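You operate a simulated robot arm through the tools that you are given. There is no shell and no other tool. Be economical: measure what you need, move in short steps, check, and stop when the job is done.

The job below is to be done with a simulated robot arm. You get a single attempt, and the scene is never put back.

TASK
Brush a patch of dressing from the steel tin on top of the striped block.
Fine: lay the tin's lid on the mat, use the wooden brush, put it back and seat the lid again. Set down upright: wooden brush. A coat counts when it lies all over at full strength: go over it till it gets no stronger.
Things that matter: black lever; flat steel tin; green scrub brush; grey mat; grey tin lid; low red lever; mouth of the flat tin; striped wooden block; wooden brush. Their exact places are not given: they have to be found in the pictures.

It is judged by the outcome, as a careful person would: the job done as asked, and still so three seconds after it is handed in. It fails if anything else is knocked over, pushed out of place, dropped, spilled or broken. Lids that push on must go on centred and level and be pressed home; caps that screw on are set level and turned clockwise until they are tight.

THE ROBOT
A 6-joint arm with a two-finger parallel gripper on a trunk, on a base that drives. Base frame: it is fixed to the floor where the robot stands at the start and does not move with it; the origin is under the middle of the robot, x ahead of it, y to its left, z up. Lengths are in m, angles in degrees, forces in N, time in s.
With the tool pointing down near the work surface it reaches from about 0.1 to 0.7 m from the robot's upright axis, wherever it stands. Its first joint turns from -166.0 to 166.0 degrees. Places, roughly: black lever [0.3, 1.2, 0.4]; flat steel tin [0.7, -0.1, 0.8]; grey mat [0.6, -0.1, 0.8]; low red lever [0.4, 0.9, 0.6]; mouth of the flat tin [0.7, -0.1, 0.8]; striped wooden block (10x10x6 cm) [0.4, 1.1, 0.6]. Payload 3.91 kg.
The TCP is the grasp point between the finger pads, 0.03 m short of the fingertips. In the tool frame z runs along the fingers and y along their closing line. The gripper opens to 0.11 m. The fingers are 0.02 m wide and 0.01 m thick; the gripper's body (0.048 by 0.112 m) begins 0.055 m behind the TCP.
Orientation is told as [roll, pitch, yaw] about the base's x, y, z axes, in that order, counted from this pose: with the fingers straight down and closing along the base's y, the tool's x points along the base's -x, its y along +y and its z along -z.

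THE INTERFACE
- The arm moves only by the tool step_arm. Its argument "rows" is a list of rows, each a list of 7 numbers: the shift along the tool's x, y, z in m, then the turn, a rotation vector about the tool's x, y, z in degrees, then the finger opening in m, from 0 to 0.11. In form: [[dx, dy, dz, ax, ay, az, claw], ...]. A call has 1 to 20 rows; each row is the pose to reach, as a shift and turn from the pose commanded when the call began, along the tool's axes at that moment. Rows are played at 5 a second. More than 0.05 m and 8.6 degrees between two rows, or a gripper value outside its range, and nothing of the call is played. A pose out of reach is approached as far as the arm can. The call stops where the force on the tool passes 40 N (or 10 N more than at its start, if that is more) or the arm is blocked; 0.2 s more then pass. Each finger travels about 0.045 m/s and halts on what it meets, pressing with about 33 N; the grip force reading is that of the motor and also rises with nothing between the fingers. The clock runs only during rows and for 0.2 s after the last one: add rows that repeat a pose to give the fingers time. The reply holds the time, the measured pose of the TCP, the force on the tool along the base axes, the opening and the grip force, in the units named above and with some noise, with the torque about the TCP (base axes, N m) and any sound that the robot's microphone picked up.
- Cameras (640 x 400 px; columns grow to the right, rows downward): "scene" is now at [0.0115, 0.1596, 1.5453]; the picture's right is [0.10, -0.99, 0.00], its down [-0.82, -0.09, -0.56] and it looks along [0.56, 0.06, -0.83] (base axes); focal length 214 px, centre (320, 200). "wrist" rides on the gripper at [0.071, 0.022, -0.107] in the tool frame; the picture's right is [-0.29, 0.96, 0.00], its down [-0.76, -0.23, -0.61] and it looks along [-0.58, -0.18, 0.79] (tool axes); focal length 243 px, centre (320, 200).
- camera(camera): a new picture of that camera. It takes no simulated time.
- lift_body(by): slides the trunk up (or, below 0, down) by that many m; the arm and the scene camera ride with it, the base frame stays. It gives what a move gives, with no picture.
- drive_base(legs): drives the robot by 1 to 6 legs, each [ahead, left, turn to the left] in m, m and degrees, along the robot's own axes; the way and the turn of a leg run together, so that a leg with both is an arc; at most 1.5 m and 180 degrees a leg. The arm and the cameras ride along, it lands a little off, and it stops where it bumps. It gives what a move gives.
- aim_head(pan, tilt): turns the head with the scene camera to pan (to the left, within 86 degrees either way) and tilt (down, from -29 to 69), counted from straight ahead of the robot. It gives what a move gives.
- measure_at(camera, pixels): there is no depth. For up to 12 entries [column, row, z] of the newest picture of that camera ("zoom" is the newest enlarged one), the place [x, y] in the base frame at which the ray of that pixel passes the height z, good to about 0.003 m. It takes no simulated time.
- close_up(camera, box): a new picture of the part [left, top, right, bottom] of that camera's present view, enlarged. It takes no simulated time.
- finish_job(): hands the job in; it is judged then, once.

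Keep the steps short. Do not move on a guess: measure, check each grasp and each placing, and mend mistakes. In all there are 80 turns and 60 pictures (those below and enlarged ones count). Leave the gripper open and the arm clear of the work at the hand-in unless told otherwise, and finish with a single line.

The tools are called after "Emit:" as name(argument=value, ...) on one line, values as JSON. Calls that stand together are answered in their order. step_arm: Moves the arm, as the interface text tells. Its arguments: {"type":"object","properties":{"rows":{"type":"array","items":{"type":"array","items":{"type":"number"}}}},"required":["rows"]} The other tools are called the same way: lift_body (by) slides the trunk up or down; drive_base (legs) drives the base; aim_head (pan, tilt) turns the head that bears the scene camera; camera (camera) takes a picture; measure_at (camera, pixels) gives the place at which the rays of pixels pass given heights; close_up (camera, box) takes an enlarged picture of a part of a camera's view; finish_job () hands the job in.

At the start:

```text
clock: 0.0
tcp_pos: [0.3237, 0.2198, 1.1307]
tcp_rot: [-0.1, 0.0, 0.1]
force: [-0.1, 0.3, 0.0]
wrist_torque: [-0.01, 0.02, 0.01]
gripper_width: 0.1102
grip_force: 0.0
trunk travel left (down, up): [-0.525, 0.065]
robot x, y, heading: [0.0025, -0.0004, 0.2]
head pan, tilt: [6.0, 55.9]
```

scene: 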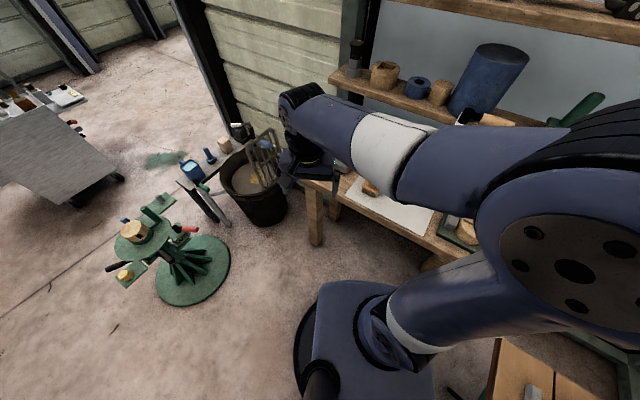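
wrist: 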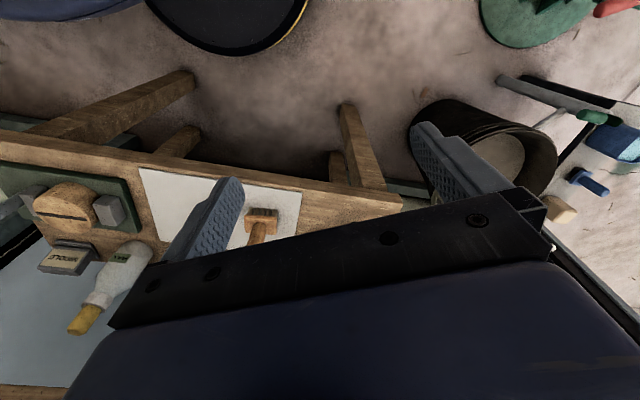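

I start by enlarging the green stand and the bench parts of the view.

Emit:
close_up(camera="scene", box=[80, 170, 260, 310])

Emit:
close_up(camera="wrist", box=[0, 120, 400, 380])

Emit:
aim_head(pan=-25, tilt=45)

Emit:
camera(camera="scene")

```text
2.86 times, centred on (170, 240) of scene
```

zoom: 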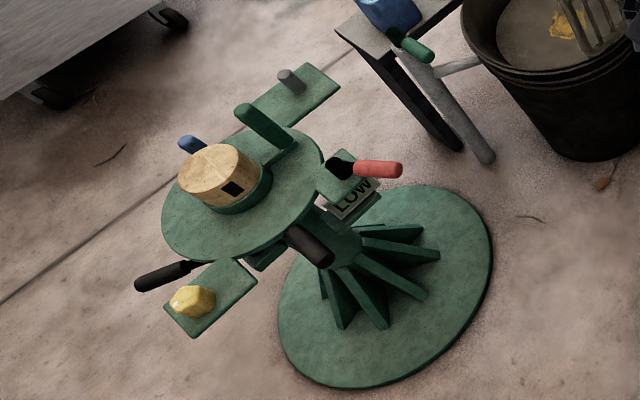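

```text
1.54 times, centred on (200, 250) of wrist
```

zoom: 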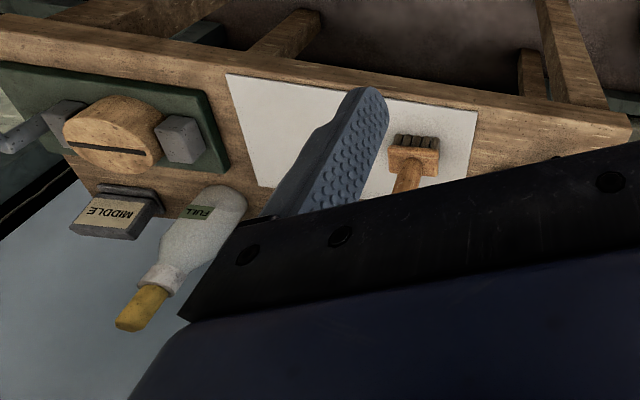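

```text
clock: 1.0
tcp_pos: [0.3238, 0.2194, 1.1304]
tcp_rot: [0.0, -0.1, 0.1]
force: [-0.6, -0.4, -0.3]
wrist_torque: [0.0, 0.01, 0.03]
gripper_width: 0.1098
grip_force: 0.1
trunk travel left (down, up): [-0.525, 0.065]
robot x, y, heading: [0.0009, 0.0002, 0.0]
head pan, tilt: [-25.0, 45.0]
```

```text
55 pictures are left
```

scene: 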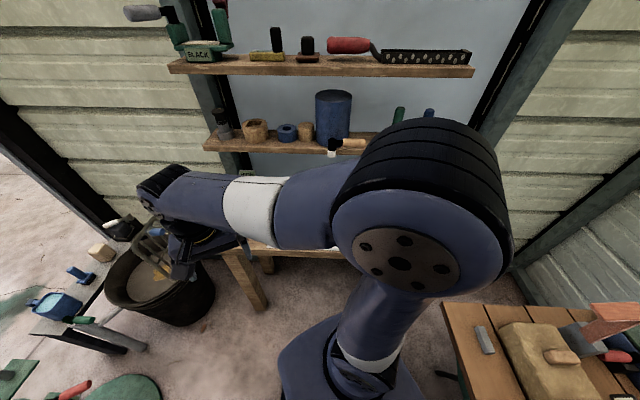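

The arm hides the bench. I carry it to the right and forward, staying high, so the wrist camera looks over the bench.

Emit:
step_arm(rows=[[0, -0.04, 0, 0, 0, 0, 0.11], [0, -0.08, 0, 0, 0, 0, 0.11], [0, -0.12, 0, 0, 0, 0, 0.11], [0, -0.16, 0, 0, 0, 0, 0.11], [0, -0.2, 0, 0, 0, 0, 0.11], [-0.03, -0.24, 0, 0, 0, 0, 0.11], [-0.06, -0.27, 0, 0, 0, 0, 0.11], [-0.09, -0.3, 0, 0, 0, 0, 0.11], [-0.12, -0.3, 0, 0, 0, 0, 0.11]])

Emit:
aim_head(pan=-8, tilt=55)

Emit:
camera(camera="wrist")

Emit:
camera(camera="scene")

```text
clock: 3.0
tcp_pos: [0.4449, -0.0802, 1.1298]
tcp_rot: [0.1, 0.1, 0.0]
force: [-0.3, -0.4, -0.1]
wrist_torque: [0.02, 0.03, 0.0]
gripper_width: 0.1101
grip_force: 0.1
trunk travel left (down, up): [-0.525, 0.065]
robot x, y, heading: [0.0016, 0.0001, 0.2]
head pan, tilt: [-25.0, 45.0]
```

```text
clock: 3.8
tcp_pos: [0.4438, -0.0804, 1.1296]
tcp_rot: [0.0, -0.1, 0.0]
force: [0.5, -0.2, -0.5]
wrist_torque: [-0.01, 0.01, 0.0]
gripper_width: 0.1099
grip_force: 0.1
trunk travel left (down, up): [-0.525, 0.065]
robot x, y, heading: [-0.002, 0.0003, -0.1]
head pan, tilt: [-8.0, 55.0]
```

```text
54 pictures are left
```

wrist: 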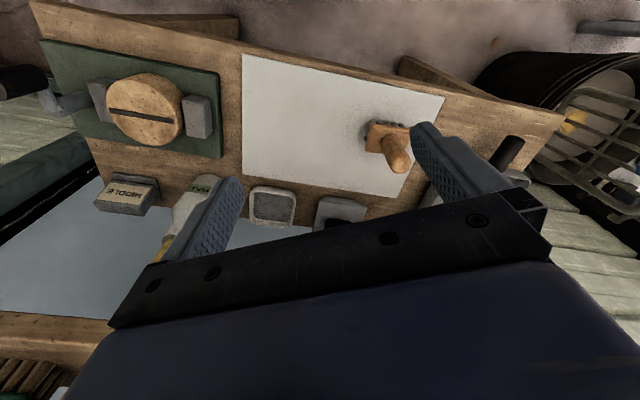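

```text
53 pictures are left
```

scene: 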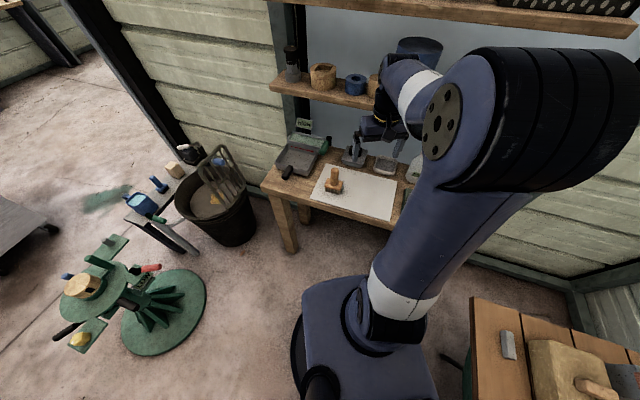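

Now the bench shows. I enlarge it: brush near (333,180), tray (302,155), tins (355,155) and (385,165).

Emit:
close_up(camera="scene", box=[260, 120, 420, 220])

Emit:
close_up(camera="wrist", box=[40, 60, 440, 310])

Emit:
measure_at(camera="scene", pixels=[[333, 188, 0.8], [302, 155, 0.8], [355, 155, 0.8], [385, 165, 0.8], [82, 285, 0.6], [150, 267, 0.6], [80, 338, 0.5]])

```text
4.00 times, centred on (340, 170) of scene
```

zoom: 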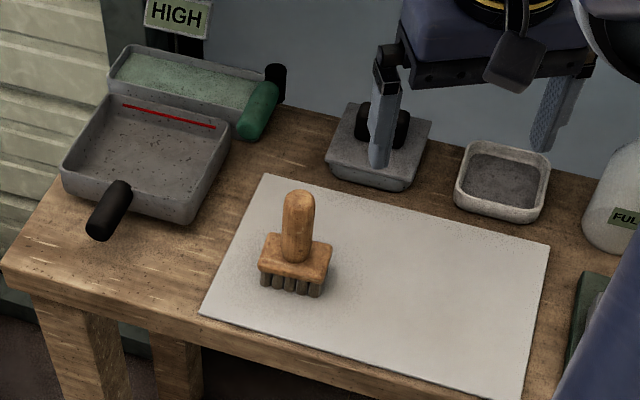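

```text
1.60 times, centred on (240, 185) of wrist
```

zoom: 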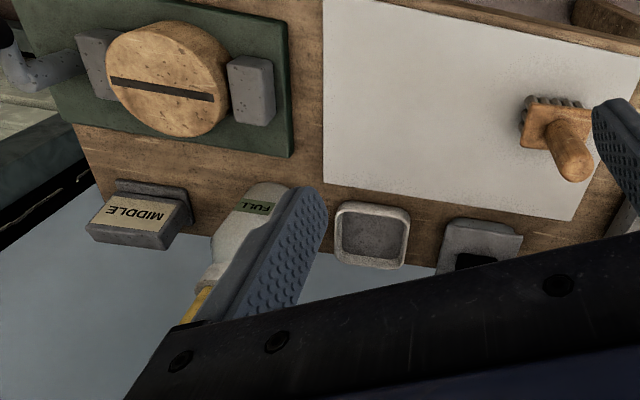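

```text
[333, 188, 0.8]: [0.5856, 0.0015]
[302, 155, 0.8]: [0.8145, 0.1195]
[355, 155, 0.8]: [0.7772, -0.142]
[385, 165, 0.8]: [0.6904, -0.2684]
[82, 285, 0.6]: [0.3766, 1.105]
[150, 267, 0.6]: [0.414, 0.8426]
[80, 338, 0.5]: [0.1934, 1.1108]
```

Brush stands upright on the mat; the lidded tin with a knob is half hidden. I swing the arm further right for a clear view.

Emit:
step_arm(rows=[[0.03, -0.04, 0, 0, 0, 0, 0.11], [0.06, -0.08, 0, 0, 0, 0, 0.11], [0.08, -0.12, 0, 0, 0, 0, 0.11], [0.1, -0.16, 0, 0, 0, 0, 0.11], [0.12, -0.2, 0, 0, 0, 0, 0.11], [0.14, -0.24, 0, 0, 0, 0, 0.11], [0.16, -0.28, 0, 0, 0, 0, 0.11], [0.18, -0.32, 0, 0, 0, 0, 0.11]])

Emit:
close_up(camera="scene", box=[240, 110, 440, 235])

```text
clock: 5.6
tcp_pos: [0.2638, -0.4034, 1.1295]
tcp_rot: [-0.1, 0.0, 0.0]
force: [0.6, 0.0, 0.3]
wrist_torque: [0.01, 0.01, -0.03]
gripper_width: 0.1102
grip_force: 0.1
trunk travel left (down, up): [-0.525, 0.065]
robot x, y, heading: [-0.0003, 0.0017, 0.3]
head pan, tilt: [-8.0, 55.0]
```

```text
3.20 times, centred on (340, 172) of scene
```

zoom: 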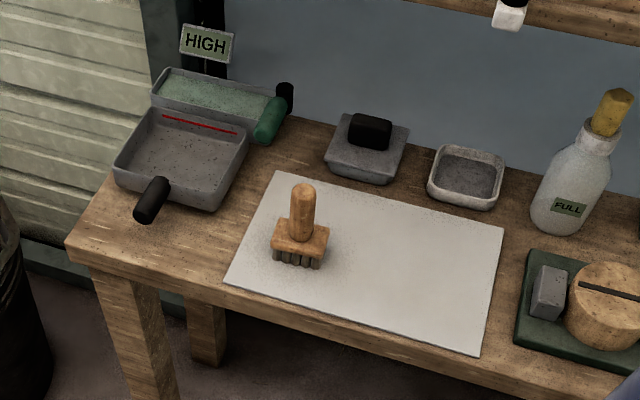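

Clear view now. I measure the bench's edges and the items at guess heights 0.76 and 0.80.

Emit:
measure_at(camera="zoom", pixels=[[68, 240, 0.78], [560, 390, 0.78], [225, 283, 0.78], [480, 355, 0.78], [503, 228, 0.78], [275, 172, 0.78], [325, 170, 0.79], [388, 184, 0.78], [410, 127, 0.8], [343, 113, 0.8], [300, 260, 0.78], [370, 130, 0.82]])

Emit:
measure_at(camera="zoom", pixels=[[110, 260, 0.78], [200, 400, 0.0], [303, 190, 0.88], [430, 180, 0.79], [500, 195, 0.79]])

```text
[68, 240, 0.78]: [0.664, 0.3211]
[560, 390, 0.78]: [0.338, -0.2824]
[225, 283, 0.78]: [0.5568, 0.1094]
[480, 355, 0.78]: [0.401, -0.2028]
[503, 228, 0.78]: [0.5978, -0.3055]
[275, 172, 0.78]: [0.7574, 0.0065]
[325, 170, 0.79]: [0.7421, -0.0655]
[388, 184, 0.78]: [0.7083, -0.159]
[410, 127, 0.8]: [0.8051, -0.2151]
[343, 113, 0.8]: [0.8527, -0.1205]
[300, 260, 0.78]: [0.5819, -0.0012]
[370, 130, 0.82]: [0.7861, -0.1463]
```

```text
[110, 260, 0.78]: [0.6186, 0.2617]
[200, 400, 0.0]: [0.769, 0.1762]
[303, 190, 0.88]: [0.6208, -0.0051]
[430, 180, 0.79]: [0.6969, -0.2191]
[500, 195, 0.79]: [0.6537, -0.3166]
```

The bench stands turned about -27°, its front edge about 0.43 m off. The tin at about (0.77,-0.14) is out of reach, so I drive 0.14 m ahead.

Emit:
drive_base(legs=[[0.14, 0, 0]])

Emit:
aim_head(pan=-15, tilt=60)

Emit:
close_up(camera="scene", box=[210, 100, 450, 250])

```text
clock: 6.9
tcp_pos: [0.4061, -0.4021, 1.1289]
tcp_rot: [0.0, 0.0, 0.1]
force: [0.5, -0.3, 0.5]
wrist_torque: [-0.02, -0.01, -0.02]
gripper_width: 0.11
grip_force: 0.0
trunk travel left (down, up): [-0.525, 0.065]
robot x, y, heading: [0.1417, 0.0049, 0.3]
head pan, tilt: [-8.0, 55.0]
```

```text
clock: 7.6
tcp_pos: [0.4061, -0.4015, 1.1291]
tcp_rot: [0.0, -0.1, 0.0]
force: [0.2, -0.1, 0.2]
wrist_torque: [0.0, 0.01, -0.04]
gripper_width: 0.1102
grip_force: 0.2
trunk travel left (down, up): [-0.525, 0.065]
robot x, y, heading: [0.1448, -0.0019, -0.2]
head pan, tilt: [-15.0, 60.0]
```

```text
2.67 times, centred on (330, 175) of scene
```

zoom: 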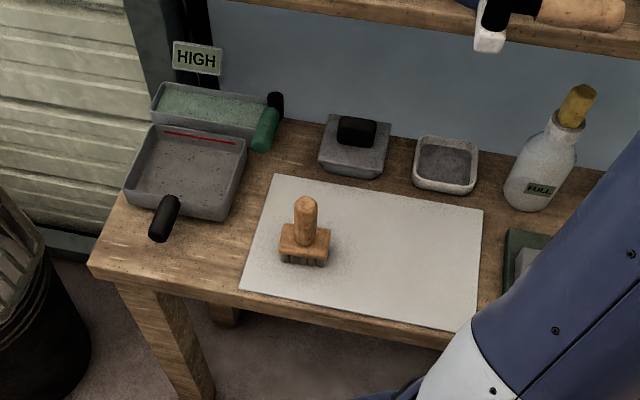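

I remeasure the mat's corners from this new place at several heights to triangulate the bench height.

Emit:
measure_at(camera="zoom", pixels=[[240, 290, 0.75], [240, 290, 0.78], [240, 290, 0.81], [275, 175, 0.78], [483, 211, 0.78], [483, 211, 0.81], [318, 169, 0.78], [383, 178, 0.78], [391, 127, 0.82], [323, 115, 0.82], [355, 130, 0.84], [304, 262, 0.78]])

```text
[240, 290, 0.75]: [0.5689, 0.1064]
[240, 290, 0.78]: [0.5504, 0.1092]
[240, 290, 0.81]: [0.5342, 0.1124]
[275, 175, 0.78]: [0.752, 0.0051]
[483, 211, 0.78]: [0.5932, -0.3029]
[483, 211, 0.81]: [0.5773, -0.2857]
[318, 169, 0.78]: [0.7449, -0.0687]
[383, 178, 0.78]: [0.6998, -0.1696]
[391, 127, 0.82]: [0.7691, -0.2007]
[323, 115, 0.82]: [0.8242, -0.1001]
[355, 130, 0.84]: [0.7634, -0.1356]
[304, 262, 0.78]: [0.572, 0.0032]
```

Bench height comes out near 0.81. I bring the hand above the tin, turned -26.6° to fit the bench, still high, and look down with the wrist camera.

Emit:
step_arm(rows=[[-0.028, 0.028, 0, 0, 0, 3, 0.11], [-0.056, 0.056, 0, 0, 0, 6, 0.11], [-0.084, 0.084, 0.01, 0, 0, 9, 0.11], [-0.112, 0.112, 0.02, 0, 0, 12, 0.11], [-0.14, 0.14, 0.03, 0, 0, 15, 0.11], [-0.168, 0.168, 0.04, 0, 0, 18, 0.11], [-0.196, 0.196, 0.05, 0, 0, 21, 0.11], [-0.224, 0.224, 0.06, 0, 0, 24, 0.11], [-0.252, 0.252, 0.07, 0, 0, 26.6, 0.11], [-0.264, 0.276, 0.08, 0, 0, 26.6, 0.11]])

Emit:
camera(camera="wrist")

Emit:
close_up(camera="scene", box=[210, 70, 450, 220])

```text
clock: 8.4
tcp_pos: [0.4792, -0.3236, 1.1223]
tcp_rot: [-0.3, 0.5, -8.7]
force: [-12.0, -0.1, 2.1]
wrist_torque: [0.13, -0.81, 0.47]
gripper_width: 0.11
grip_force: 0.0
trunk travel left (down, up): [-0.525, 0.065]
robot x, y, heading: [0.1407, 0.0038, 0.3]
head pan, tilt: [-15.0, 60.0]
stopped in row 4: the force on the tool passed its limit at 51 N (the readings are from after the stop); the commanded pose is now the measured one
```

```text
48 pictures are left
```

wrist: 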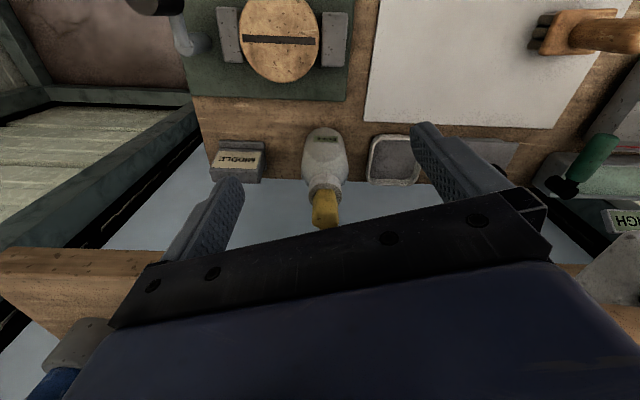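

```text
2.67 times, centred on (330, 145) of scene
```

zoom: 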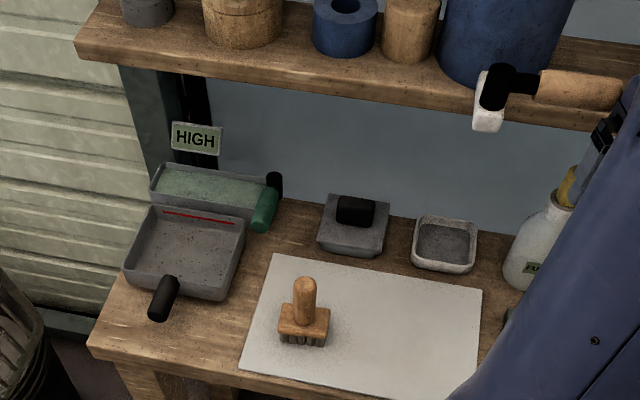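

The wrist met the shelf's front edge (force along -x): from two views the shelf's underside is near z 1.18 and it overhangs the tin. Nothing on it seems moved. I back straight off first, then drive back a little so I can reach in under the shelf with a tilted hand.

Emit:
step_arm(rows=[[0.03, 0.01, 0, 0, 0, 0, 0.11], [0.06, 0.02, 0, 0, 0, 0, 0.11], [0.09, 0.03, 0, 0, 0, 0, 0.11], [0.12, 0.04, 0, 0, 0, 0, 0.11]])

Emit:
drive_base(legs=[[-0.12, 0, 0]])

Emit:
camera(camera="scene")

```text
clock: 9.4
tcp_pos: [0.3668, -0.2648, 1.1215]
tcp_rot: [-0.2, 0.4, -8.7]
force: [0.1, 0.4, -0.4]
wrist_torque: [0.0, -0.01, -0.01]
gripper_width: 0.1099
grip_force: 0.0
trunk travel left (down, up): [-0.525, 0.065]
robot x, y, heading: [0.1402, -0.0007, 0.1]
head pan, tilt: [-15.0, 60.0]
```

```text
clock: 10.6
tcp_pos: [0.2501, -0.2645, 1.1215]
tcp_rot: [-0.3, 0.4, -8.8]
force: [-0.6, 0.4, 0.2]
wrist_torque: [-0.01, 0.04, -0.02]
gripper_width: 0.1099
grip_force: 0.0
trunk travel left (down, up): [-0.525, 0.065]
robot x, y, heading: [0.0292, 0.0001, -0.2]
head pan, tilt: [-15.0, 60.0]
```

```text
46 pictures are left
```

scene: 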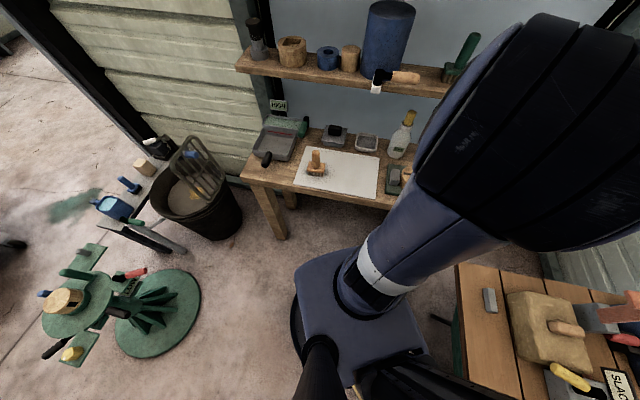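

All still in place. Now I turn to the bench's heading and move before the mat, still ahead of the shelf.

Emit:
step_arm(rows=[[-0.012, 0.04, 0, 0, 0, 2.5, 0.11], [-0.025, 0.08, 0, 0, 0, 5, 0.11], [-0.037, 0.12, 0, 0, 0, 7.5, 0.11], [-0.05, 0.16, 0.0, 0, 0, 10, 0.11], [-0.062, 0.2, 0.0, 0, 0, 12.5, 0.11], [-0.075, 0.24, 0.0, 0, 0, 15, 0.11], [-0.088, 0.281, 0.0, 0, 0, 17.8, 0.11]])

Emit:
step_arm(rows=[[0, 0, 0, 0, -6, 0, 0.11], [0, 0, 0, 0, -12, 0, 0.11], [0, 0, 0, 0, -18, 0, 0.11], [0, 0, 0, 0, -24, 0, 0.11], [0, 0, 0, 0, -30, 0, 0.11], [0, 0, 0, 0, -36, 0, 0.11], [0, 0, 0, 0, -40, 0, 0.11]])

Emit:
camera(camera="scene")

Emit:
camera(camera="wrist")

```text
clock: 12.2
tcp_pos: [0.3791, 0.0016, 1.1173]
tcp_rot: [-0.4, 0.3, -26.7]
force: [0.0, 0.2, -0.3]
wrist_torque: [0.03, 0.0, 0.03]
gripper_width: 0.11
grip_force: 0.1
trunk travel left (down, up): [-0.525, 0.065]
robot x, y, heading: [0.0216, -0.0, -0.4]
head pan, tilt: [-15.0, 60.0]
```

```text
clock: 13.8
tcp_pos: [0.3794, -0.0004, 1.118]
tcp_rot: [-0.5, -39.8, -26.3]
force: [-0.4, 0.7, 0.7]
wrist_torque: [-0.01, 0.0, -0.03]
gripper_width: 0.1099
grip_force: 0.1
trunk travel left (down, up): [-0.525, 0.065]
robot x, y, heading: [0.0237, 0.0026, -0.3]
head pan, tilt: [-15.0, 60.0]
```

```text
45 pictures are left
```

scene: 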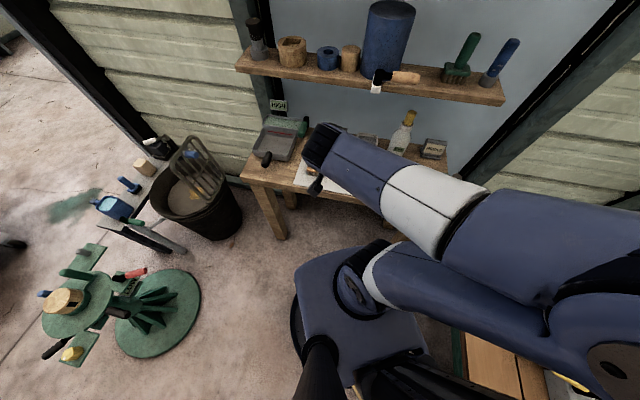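

```text
44 pictures are left
```

wrist: 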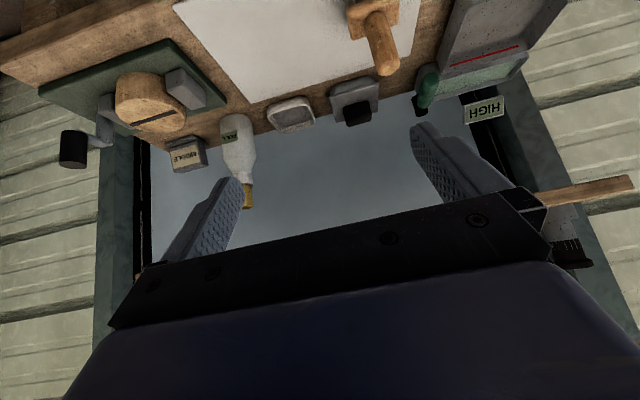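

The tilted posture works. I enlarge the wrist view on tin and brush, and measure there.

Emit:
close_up(camera="wrist", box=[220, 0, 460, 150])

```text
2.67 times, centred on (340, 75) of wrist
```

zoom: 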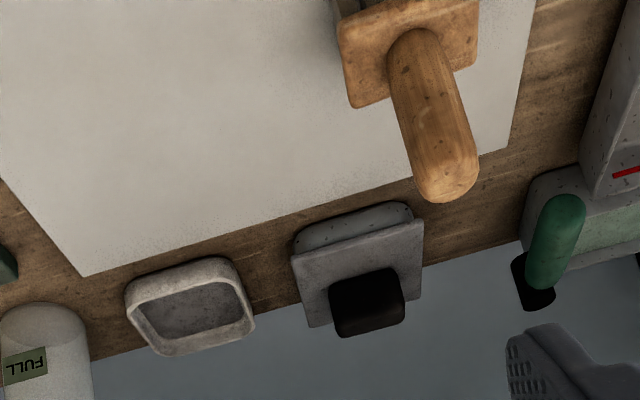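

Emit:
measure_at(camera="zoom", pixels=[[83, 277, 0.77], [83, 277, 0.79], [83, 277, 0.81], [510, 145, 0.77], [510, 145, 0.81], [292, 257, 0.82], [422, 222, 0.82], [292, 257, 0.84], [422, 222, 0.84], [366, 302, 0.84], [366, 302, 0.86], [448, 180, 0.9]])

Emit:
measure_at(camera="zoom", pixels=[[297, 240, 0.79], [412, 208, 0.79], [330, 288, 0.84], [400, 268, 0.84], [336, 337, 0.84], [405, 318, 0.84], [310, 327, 0.83], [421, 292, 0.83], [352, 107, 0.83], [478, 68, 0.83]])

```text
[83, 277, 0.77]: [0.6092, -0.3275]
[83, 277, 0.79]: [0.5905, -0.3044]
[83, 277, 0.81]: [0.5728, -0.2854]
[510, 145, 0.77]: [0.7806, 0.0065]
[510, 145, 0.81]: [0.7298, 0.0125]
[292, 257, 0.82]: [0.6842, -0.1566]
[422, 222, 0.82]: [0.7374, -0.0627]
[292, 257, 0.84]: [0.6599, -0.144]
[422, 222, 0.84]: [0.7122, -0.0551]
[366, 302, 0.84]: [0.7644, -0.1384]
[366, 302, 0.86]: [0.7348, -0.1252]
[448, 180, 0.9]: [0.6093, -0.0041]
```

```text
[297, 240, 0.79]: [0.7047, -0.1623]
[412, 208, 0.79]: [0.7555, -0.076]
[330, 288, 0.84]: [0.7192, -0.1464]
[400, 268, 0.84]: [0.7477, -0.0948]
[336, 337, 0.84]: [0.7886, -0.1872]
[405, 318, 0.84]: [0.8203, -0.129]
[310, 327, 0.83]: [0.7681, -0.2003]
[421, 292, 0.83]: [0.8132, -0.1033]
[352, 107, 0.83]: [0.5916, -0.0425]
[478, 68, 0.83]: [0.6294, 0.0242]
```

Mat top ≈ 0.80, lid top ≈ 0.83, knob near (0.756,-0.13). I move along to a spot 0.25 m back on the tilted approach line and check.

Emit:
step_arm(rows=[[-0.026, 0.01, 0.038, 0, 0, 0, 0.11], [-0.052, 0.02, 0.075, 0, 0, 0, 0.11], [-0.078, 0.03, 0.113, 0, 0, 0, 0.11], [-0.104, 0.04, 0.15, 0, 0, 0, 0.11], [-0.129, 0.05, 0.188, 0, 0, 0, 0.11], [-0.129, 0.05, 0.188, 0, 0, 0, 0.11]])

Emit:
close_up(camera="wrist", box=[160, 0, 480, 200])

Emit:
camera(camera="scene")

```text
clock: 15.2
tcp_pos: [0.5964, -0.0529, 1.0582]
tcp_rot: [-0.5, -39.6, -26.3]
force: [0.0, 0.4, 0.3]
wrist_torque: [-0.02, 0.03, -0.01]
gripper_width: 0.1099
grip_force: 0.1
trunk travel left (down, up): [-0.525, 0.065]
robot x, y, heading: [0.0301, -0.0018, -0.1]
head pan, tilt: [-15.0, 60.0]
```

```text
2.00 times, centred on (320, 100) of wrist
```

zoom: 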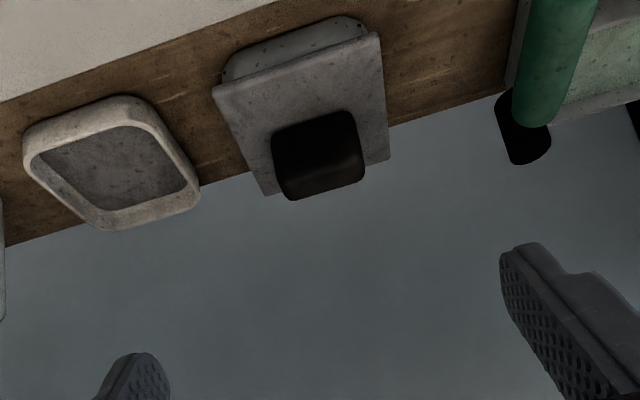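

```text
41 pictures are left
```

scene: 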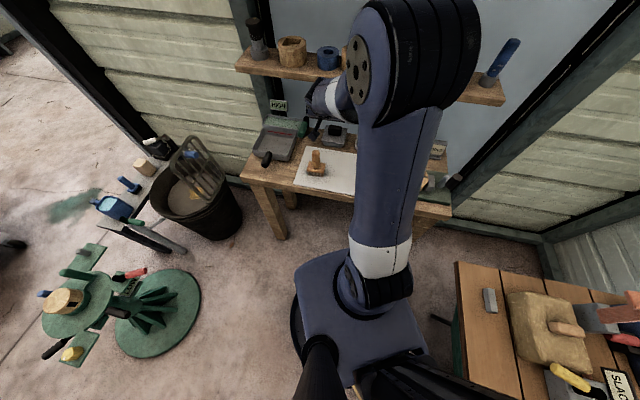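

Emit:
measure_at(camera="zoom", pixels=[[213, 90, 0.83], [380, 35, 0.83], [266, 195, 0.83], [390, 158, 0.83], [272, 132, 0.83], [352, 113, 0.83], [276, 175, 0.86], [362, 157, 0.86], [290, 199, 0.86], [365, 181, 0.86]])

Emit:
close_up(camera="scene", box=[290, 90, 370, 170])

```text
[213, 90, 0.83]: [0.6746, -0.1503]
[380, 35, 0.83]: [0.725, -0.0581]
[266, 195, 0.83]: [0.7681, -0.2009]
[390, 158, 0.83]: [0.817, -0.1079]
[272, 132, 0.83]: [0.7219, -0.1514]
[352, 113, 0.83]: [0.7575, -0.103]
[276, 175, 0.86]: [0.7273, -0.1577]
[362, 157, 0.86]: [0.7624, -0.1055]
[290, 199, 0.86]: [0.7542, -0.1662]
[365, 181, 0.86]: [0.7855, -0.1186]
```

```text
5.00 times, centred on (330, 130) of scene
```

zoom: 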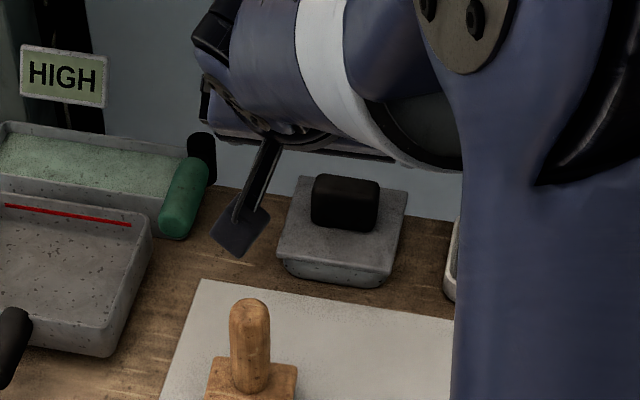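

Lid centre ≈ (0.746,-0.129), turned -28.4°; knob about 0.06 long along that. I go down the approach line, correcting yaw by 2°, stopping 3.5 cm short to check.

Emit:
step_arm(rows=[[0.0, 0, 0.04, 0.4, 0, 0.5, 0.11], [0.001, 0, 0.08, 0.8, 0, 1.0, 0.11], [0.002, -0.001, 0.12, 1.35, 0, 1.6, 0.11], [0.003, -0.001, 0.155, 1.35, 0, 1.6, 0.11], [0.003, -0.002, 0.185, 1.35, 0, 1.6, 0.11], [0.003, -0.002, 0.21, 1.35, 0, 1.6, 0.11], [0.003, -0.002, 0.21, 1.35, 0, 1.6, 0.11]])

Emit:
close_up(camera="wrist", box=[160, 0, 560, 250])

Emit:
close_up(camera="scene", box=[290, 90, 370, 170])

```text
clock: 16.8
tcp_pos: [0.7131, -0.1179, 0.8944]
tcp_rot: [-0.5, -39.7, -28.3]
force: [0.3, 0.4, 0.4]
wrist_torque: [0.02, -0.02, -0.01]
gripper_width: 0.1102
grip_force: 0.0
trunk travel left (down, up): [-0.525, 0.065]
robot x, y, heading: [0.0236, -0.0038, -0.0]
head pan, tilt: [-15.0, 60.0]
```

```text
1.60 times, centred on (360, 125) of wrist
```

zoom: 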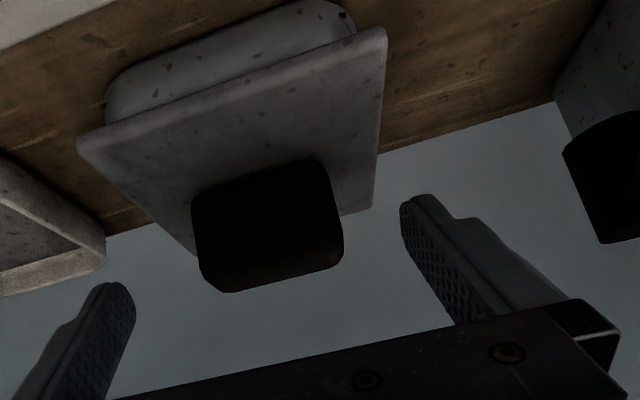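

```text
5.00 times, centred on (330, 130) of scene
```

zoom: 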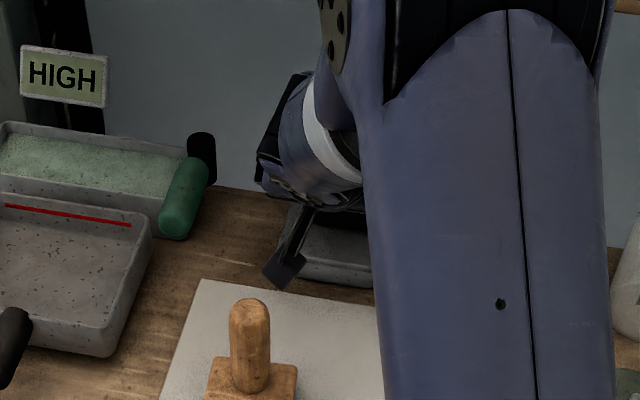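

Fingers straddle the knob; measured centre wants +5 mm along the closing line. I advance the last 3.7 cm and close.

Emit:
step_arm(rows=[[0, 0.005, 0.012, 0, 0, 0, 0.11], [0, 0.005, 0.025, 0, 0, 0, 0.11], [0, 0.005, 0.037, 0, 0, 0, 0.11], [0, 0.005, 0.037, 0, 0, 0, 0.11]])

Emit:
close_up(camera="wrist", box=[160, 0, 560, 250])

```text
clock: 17.8
tcp_pos: [0.7363, -0.1247, 0.8646]
tcp_rot: [-0.6, -39.8, -28.3]
force: [-0.3, 0.7, -0.1]
wrist_torque: [0.01, -0.01, -0.01]
gripper_width: 0.11
grip_force: 0.0
trunk travel left (down, up): [-0.525, 0.065]
robot x, y, heading: [0.0236, 0.002, -0.2]
head pan, tilt: [-15.0, 60.0]
```

```text
1.60 times, centred on (360, 125) of wrist
```

zoom: 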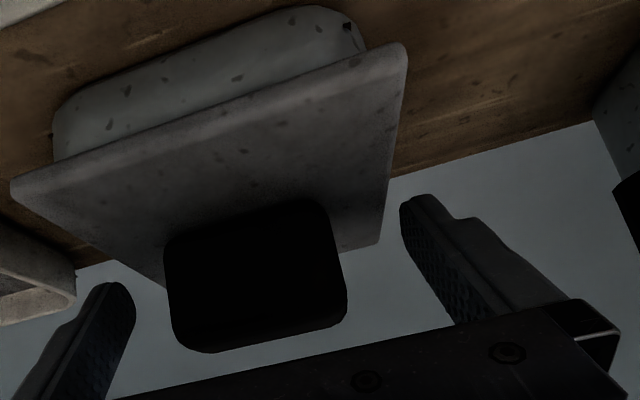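

Fingers are at knob level on both sides without touching the lid. Closing.

Emit:
step_arm(rows=[[0, 0, 0, 0, 0, 0, 0.08], [0, 0, 0, 0, 0, 0, 0.065], [0, 0, 0, 0, 0, 0, 0.055], [0, 0, 0, 0, 0, 0, 0.045], [0, 0, 0, 0, 0, 0, 0.03], [0, 0, 0, 0, 0, 0, 0.03], [0, 0, 0, 0, 0, 0, 0.03]])

Emit:
close_up(camera="wrist", box=[160, 0, 560, 250])

```text
clock: 19.4
tcp_pos: [0.7355, -0.1236, 0.865]
tcp_rot: [-0.6, -39.8, -28.4]
force: [-0.4, 0.1, 1.6]
wrist_torque: [0.14, -0.01, -0.01]
gripper_width: 0.0597
grip_force: 32.9
trunk travel left (down, up): [-0.525, 0.065]
robot x, y, heading: [0.0246, -0.0034, -0.0]
head pan, tilt: [-15.0, 60.0]
```

```text
1.60 times, centred on (360, 125) of wrist
```

zoom: 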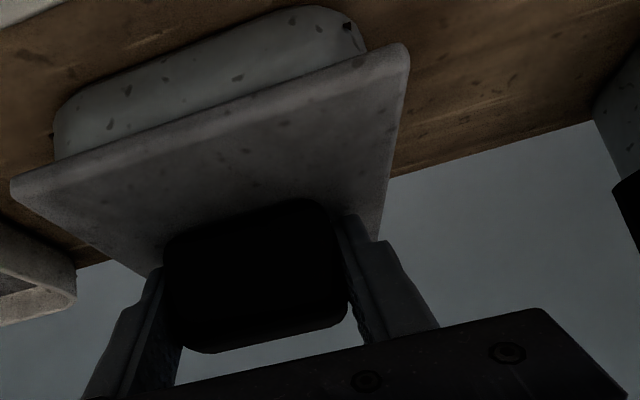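

Held at 0.06 m wide. Lift straight up 4 cm and see whether only the lid comes.

Emit:
step_arm(rows=[[-0.0064, 0, -0.0077, 0, 0, 0, 0.03], [-0.0128, 0, -0.0154, 0, 0, 0, 0.03], [-0.0192, 0, -0.023, 0, 0, 0, 0.03], [-0.0256, 0, -0.0307, 0, 0, 0, 0.03], [-0.0256, 0, -0.0307, 0, 0, 0, 0.03]])

Emit:
camera(camera="wrist")

```text
clock: 20.6
tcp_pos: [0.7372, -0.1243, 0.9038]
tcp_rot: [-0.6, -39.6, -28.3]
force: [0.2, 0.3, -1.2]
wrist_torque: [0.04, 0.02, -0.01]
gripper_width: 0.0596
grip_force: 32.4
trunk travel left (down, up): [-0.525, 0.065]
robot x, y, heading: [0.0232, 0.0001, -0.2]
head pan, tilt: [-15.0, 60.0]
```

```text
35 pictures are left
```

wrist: 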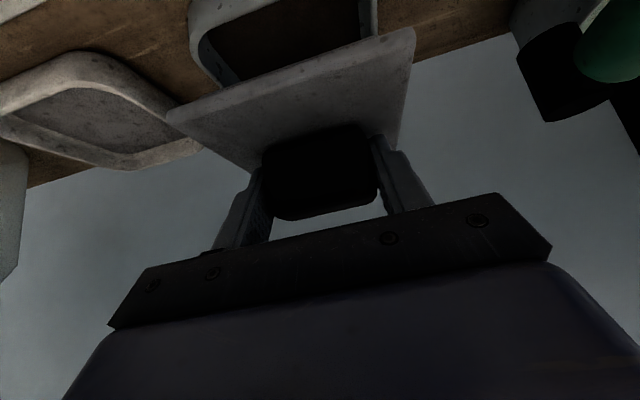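

The lid is free and the tin stayed put. I carry the lid diagonally over the empty right part of the mat (away from the brush).

Emit:
step_arm(rows=[[-0.013, -0.0, -0.015, 0, 0, 0, 0.03], [0.015, -0.03, -0.038, 0, 0, 0, 0.03], [0.043, -0.057, -0.061, 0, 0, 0, 0.03], [0.071, -0.082, -0.084, 0, 0, 0, 0.03], [0.098, -0.107, -0.107, 0, 0, 0, 0.03], [0.126, -0.131, -0.13, 0, 0, 0, 0.03], [0.126, -0.131, -0.13, 0, 0, 0, 0.03]])

Emit:
camera(camera="wrist")

Emit:
close_up(camera="scene", box=[270, 90, 430, 210])

```text
clock: 22.2
tcp_pos: [0.5164, -0.15, 0.9254]
tcp_rot: [-0.6, -39.6, -28.5]
force: [0.5, -0.1, -1.0]
wrist_torque: [0.06, -0.04, 0.01]
gripper_width: 0.0595
grip_force: 32.5
trunk travel left (down, up): [-0.525, 0.065]
robot x, y, heading: [0.0248, -0.0016, -0.5]
head pan, tilt: [-15.0, 60.0]
```

```text
34 pictures are left
```

wrist: 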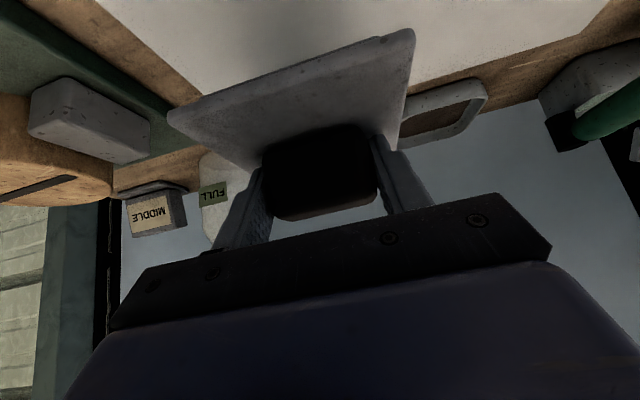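

```text
3.33 times, centred on (350, 150) of scene
```

zoom: 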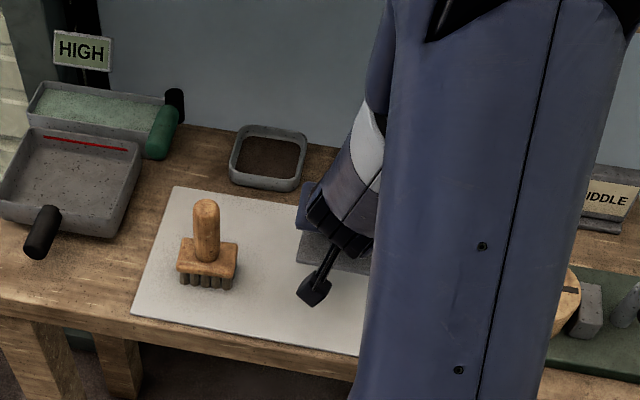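

The open tin shows brown dressing. I measure the tin mouth and brush in this zoom, and lower the lid by 6.5 cm first.

Emit:
measure_at(camera="zoom", pixels=[[240, 128, 0.83], [307, 140, 0.83], [297, 185, 0.83], [230, 170, 0.83], [265, 158, 0.81], [178, 268, 0.83], [233, 277, 0.83], [239, 246, 0.83], [182, 238, 0.83], [206, 204, 0.9], [182, 283, 0.8], [230, 290, 0.8]])

Emit:
step_arm(rows=[[0.0128, 0, 0.0154, 0, 0, 0, 0.03], [0.0255, 0, 0.0308, 0, 0, 0, 0.03], [0.0351, 0, 0.0424, 0, 0, 0, 0.03], [0.0415, 0, 0.05, 0, 0, 0, 0.03], [0.0415, 0, 0.05, 0, 0, 0, 0.03]])

```text
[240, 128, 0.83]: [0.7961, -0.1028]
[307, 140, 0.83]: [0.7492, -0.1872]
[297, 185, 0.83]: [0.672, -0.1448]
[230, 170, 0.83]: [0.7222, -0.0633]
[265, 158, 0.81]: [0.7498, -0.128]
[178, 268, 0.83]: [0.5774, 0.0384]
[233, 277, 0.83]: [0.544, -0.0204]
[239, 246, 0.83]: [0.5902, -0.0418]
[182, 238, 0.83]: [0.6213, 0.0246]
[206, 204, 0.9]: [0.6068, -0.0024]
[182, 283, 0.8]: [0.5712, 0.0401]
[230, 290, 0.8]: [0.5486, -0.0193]
```

```text
clock: 23.4
tcp_pos: [0.5167, -0.1516, 0.8602]
tcp_rot: [-0.6, -39.7, -28.3]
force: [0.7, -0.5, -0.9]
wrist_torque: [0.0, -0.02, 0.01]
gripper_width: 0.0592
grip_force: 33.2
trunk travel left (down, up): [-0.525, 0.065]
robot x, y, heading: [0.0218, 0.0011, -0.1]
head pan, tilt: [-15.0, 60.0]
```

Lid still free at TCP 0.860. I continue down in 4 mm rows, watching force.

Emit:
step_arm(rows=[[0.0026, 0, 0.0031, 0, 0, 0, 0.03], [0.0051, 0, 0.0062, 0, 0, 0, 0.03], [0.0064, 0, 0.0077, 0, 0, 0, 0.03], [0.0064, 0, 0.0077, 0, 0, 0, 0.03]])

Emit:
step_arm(rows=[[0.0013, 0, 0.0015, 0, 0, 0, 0.03], [0.0026, 0, 0.0031, 0, 0, 0, 0.03], [0.0026, 0, 0.0031, 0, 0, 0, 0.03]])

Emit:
close_up(camera="wrist", box=[120, 0, 520, 250])

```text
clock: 24.4
tcp_pos: [0.5164, -0.1528, 0.8521]
tcp_rot: [-0.5, -40.1, -28.5]
force: [-1.9, -3.7, 27.8]
wrist_torque: [0.14, -0.23, 0.04]
gripper_width: 0.0595
grip_force: 33.1
trunk travel left (down, up): [-0.525, 0.065]
robot x, y, heading: [0.0212, 0.0019, -0.2]
head pan, tilt: [-15.0, 60.0]
```

```text
clock: 24.9
tcp_pos: [0.5197, -0.1528, 0.8523]
tcp_rot: [-0.4, -40.4, -28.6]
force: [-1.8, 0.9, 17.2]
wrist_torque: [0.66, 0.53, 0.01]
gripper_width: 0.0594
grip_force: 33.4
trunk travel left (down, up): [-0.525, 0.065]
robot x, y, heading: [0.0213, -0.0014, -0.2]
head pan, tilt: [-15.0, 60.0]
stopped in row 2: the force on the tool passed its limit at 43 N (the readings are from after the stop); the commanded pose is now the measured one
```

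```text
1.60 times, centred on (320, 125) of wrist
```

zoom: 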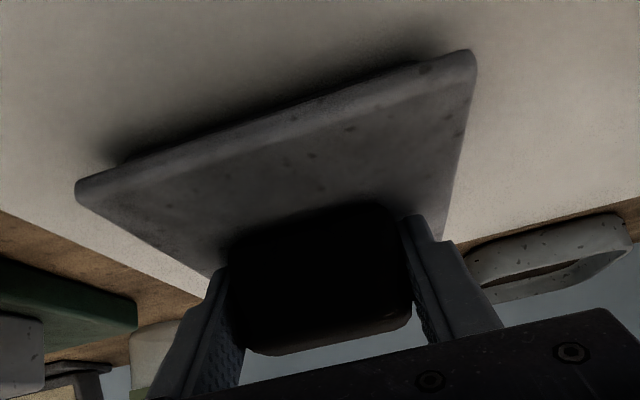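

The lid rests on the mat. Release and back out along the tool axis, looking at the result.

Emit:
step_arm(rows=[[0, 0, 0, 0, 0, 0, 0.08], [0, 0, 0, 0, 0, 0, 0.1], [0, 0, 0, 0, 0, 0, 0.11], [0, 0, 0, 0, 0, 0, 0.11], [0, 0, -0.04, 0, 0, 0, 0.11], [0, 0, -0.08, 0, 0, 0, 0.11], [0, 0, -0.12, 0, 0, 0, 0.11], [0, 0, -0.16, 0, 0, 0, 0.11]])

Emit:
close_up(camera="wrist", box=[120, 0, 640, 325])

```text
clock: 26.6
tcp_pos: [0.4283, -0.1021, 0.9731]
tcp_rot: [-0.6, -40.0, -28.3]
force: [0.5, -1.5, -0.2]
wrist_torque: [0.01, 0.0, -0.01]
gripper_width: 0.1098
grip_force: 0.1
trunk travel left (down, up): [-0.525, 0.065]
robot x, y, heading: [0.0257, 0.0016, -0.3]
head pan, tilt: [-15.0, 60.0]
```

```text
1.23 times, centred on (380, 162) of wrist
```

zoom: 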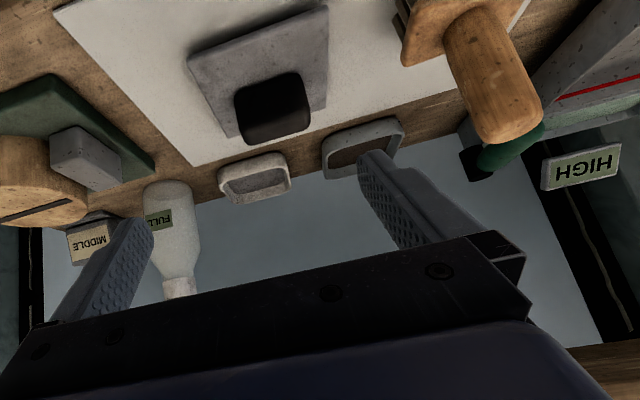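

The lid lies flat on the mat. Now measure the brush's handle from this view.

Emit:
measure_at(camera="zoom", pixels=[[508, 118, 0.92], [508, 118, 0.93], [447, 48, 0.85], [515, 28, 0.85], [465, 85, 0.89], [532, 68, 0.89], [402, 66, 0.83], [402, 66, 0.84], [285, 110, 0.84], [227, 133, 0.82]])

Emit:
close_up(camera="scene", box=[280, 110, 400, 210])

```text
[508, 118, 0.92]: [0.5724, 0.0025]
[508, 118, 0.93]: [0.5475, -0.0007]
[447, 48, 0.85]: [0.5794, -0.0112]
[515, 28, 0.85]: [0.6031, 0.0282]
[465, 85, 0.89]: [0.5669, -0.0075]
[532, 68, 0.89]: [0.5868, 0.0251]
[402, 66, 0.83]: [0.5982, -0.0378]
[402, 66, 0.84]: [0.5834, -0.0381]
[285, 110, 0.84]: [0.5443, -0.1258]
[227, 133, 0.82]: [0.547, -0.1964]
```

```text
4.00 times, centred on (340, 160) of scene
```

zoom: 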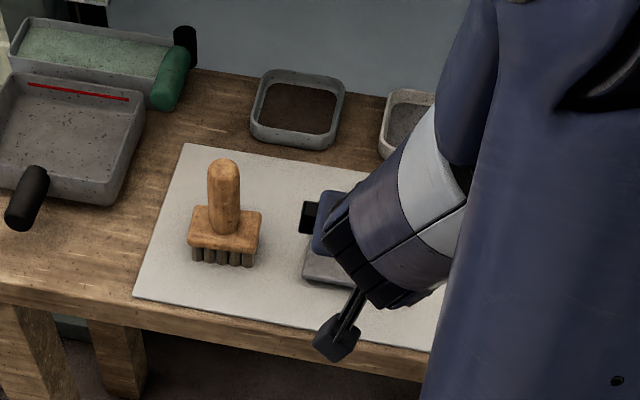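

Handle axis ≈ (0.582, 0.005), top ≈ 0.925. I slide left at this height, then go in along the tool axis with open fingers to TCP z ≈ 0.888.

Emit:
step_arm(rows=[[0, 0.042, -0.005, 0, 0, 0, 0.11], [-0.003, 0.084, -0.005, 0, 0, 0, 0.11], [-0.006, 0.126, -0.005, 0, 0, 0, 0.11], [-0.01, 0.167, -0.005, 0, 0, 0, 0.11], [-0.01, 0.167, 0.03, 0, 0, 0, 0.11], [-0.01, 0.167, 0.065, 0, 0, 0, 0.11], [-0.01, 0.167, 0.08, 0, 0, 0, 0.11], [-0.01, 0.167, 0.08, 0, 0, 0, 0.11]])

Emit:
camera(camera="wrist")

```text
clock: 28.4
tcp_pos: [0.5634, 0.0162, 0.9191]
tcp_rot: [-0.6, -40.0, -28.4]
force: [-0.2, -0.5, 0.0]
wrist_torque: [-0.01, 0.03, -0.01]
gripper_width: 0.1099
grip_force: 0.1
trunk travel left (down, up): [-0.525, 0.065]
robot x, y, heading: [0.0256, -0.0013, 0.0]
head pan, tilt: [-15.0, 60.0]
```

```text
29 pictures are left
```

wrist: 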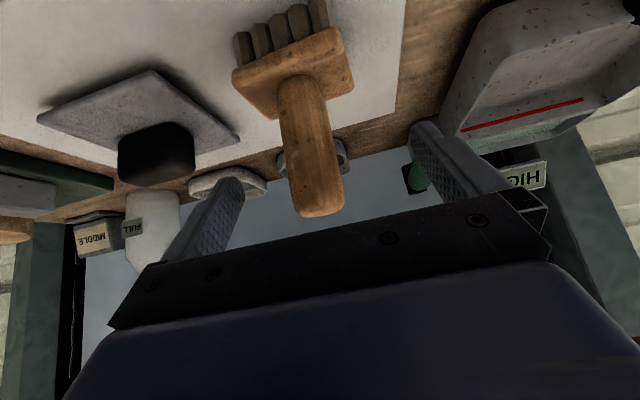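

The handle is nicely between the fingers. Advance 4 cm and close.

Emit:
step_arm(rows=[[0, 0, 0.02, 0, 0, 0, 0.11], [0, 0, 0.039, 0, 0, 0, 0.11], [0, 0, 0.039, 0, 0, 0, 0.11], [0, 0, 0.039, 0, 0, 0, 0.08], [0, 0, 0.039, 0, 0, 0, 0.06], [0, 0, 0.039, 0, 0, 0, 0.04], [0, 0, 0.039, 0, 0, 0, 0.02], [0, 0, 0.039, 0, 0, 0, 0.0], [0, 0, 0.039, 0, 0, 0, 0.0], [0, 0, 0.039, 0, 0, 0, 0.0]])

Emit:
step_arm(rows=[[-0.0064, 0, -0.0077, 0, 0, 0, 0.0], [-0.0129, 0, -0.0153, 0, 0, 0, 0.0], [-0.0257, 0, -0.0306, 0, 0, 0, 0.0], [-0.0386, 0, -0.046, 0, 0, 0, 0.0], [-0.0386, 0, -0.046, 0, 0, 0, 0.0]])

Emit:
close_up(camera="scene", box=[270, 90, 410, 210])

```text
clock: 30.6
tcp_pos: [0.5833, 0.003, 0.889]
tcp_rot: [-0.5, -40.0, -28.3]
force: [0.6, 0.1, 1.4]
wrist_torque: [0.16, -0.13, -0.05]
gripper_width: 0.0314
grip_force: 32.4
trunk travel left (down, up): [-0.525, 0.065]
robot x, y, heading: [0.0247, 0.0028, -0.2]
head pan, tilt: [-15.0, 60.0]
```

```text
clock: 31.9
tcp_pos: [0.5822, 0.0032, 0.9483]
tcp_rot: [-0.6, -40.0, -28.5]
force: [-0.2, 0.6, -2.4]
wrist_torque: [0.0, -0.03, -0.02]
gripper_width: 0.0316
grip_force: 32.8
trunk travel left (down, up): [-0.525, 0.065]
robot x, y, heading: [0.0256, -0.0025, -0.2]
head pan, tilt: [-15.0, 60.0]
```

```text
3.33 times, centred on (340, 150) of scene
```

zoom: 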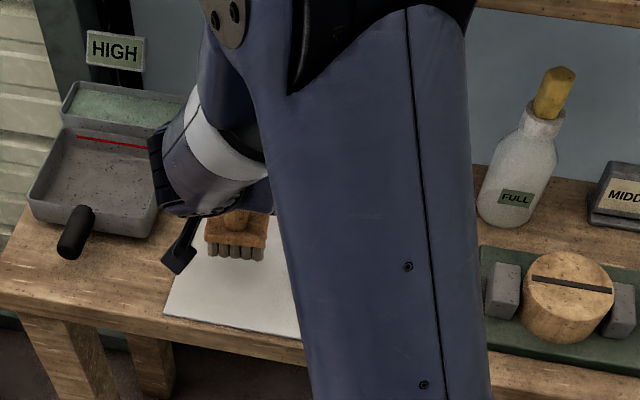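

Brush held upright and lifted. I carry it over the open tin at (0.742,-0.128), keeping low under the shelf, and take a look.

Emit:
step_arm(rows=[[-0.0288, -0.008, 0.0289, 0, 0, 0, 0.0], [-0.0576, -0.016, 0.0577, 0, 0, 0, 0.0], [-0.0863, -0.024, 0.0866, 0, 0, 0, 0.0], [-0.1151, -0.032, 0.1154, 0, 0, 0, 0.0], [-0.1439, -0.04, 0.1443, 0, 0, 0, 0.0], [-0.1439, -0.04, 0.1443, 0, 0, 0, 0.0]])

Emit:
camera(camera="wrist")

Emit:
close_up(camera="scene", box=[290, 80, 390, 170])

```text
clock: 33.2
tcp_pos: [0.7437, -0.1297, 0.9308]
tcp_rot: [-0.5, -40.1, -28.4]
force: [0.7, -0.4, -2.3]
wrist_torque: [-0.03, -0.05, 0.05]
gripper_width: 0.0311
grip_force: 32.9
trunk travel left (down, up): [-0.525, 0.065]
robot x, y, heading: [0.0201, -0.0024, -0.1]
head pan, tilt: [-15.0, 60.0]
```

```text
27 pictures are left
```

wrist: 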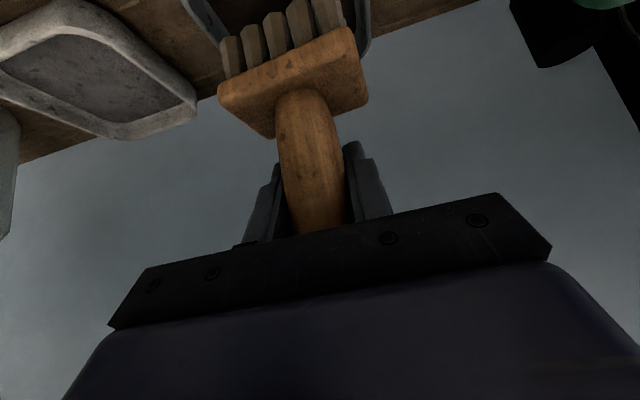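

```text
4.44 times, centred on (340, 125) of scene
```

zoom: 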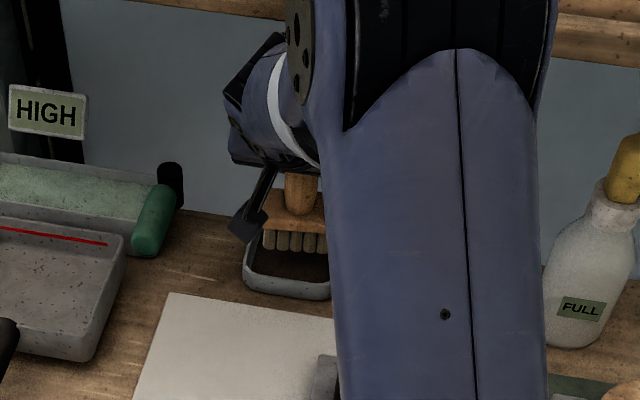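

Emit:
measure_at(camera="zoom", pixels=[[264, 247, 0.842], [327, 253, 0.842], [244, 282, 0.825], [250, 240, 0.825], [330, 292, 0.825]])

Emit:
measure_at(camera="wrist", pixels=[[224, 78, 0.842], [345, 28, 0.842], [218, 30, 0.825], [365, 50, 0.825], [360, 30, 0.825]])

```text
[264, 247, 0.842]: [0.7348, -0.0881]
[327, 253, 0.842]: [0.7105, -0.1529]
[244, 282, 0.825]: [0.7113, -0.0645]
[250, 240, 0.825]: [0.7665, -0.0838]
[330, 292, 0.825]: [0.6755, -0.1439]
```

```text
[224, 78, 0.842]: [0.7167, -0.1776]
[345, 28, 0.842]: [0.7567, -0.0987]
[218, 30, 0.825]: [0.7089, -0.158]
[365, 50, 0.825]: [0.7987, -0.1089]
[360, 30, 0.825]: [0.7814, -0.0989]
```

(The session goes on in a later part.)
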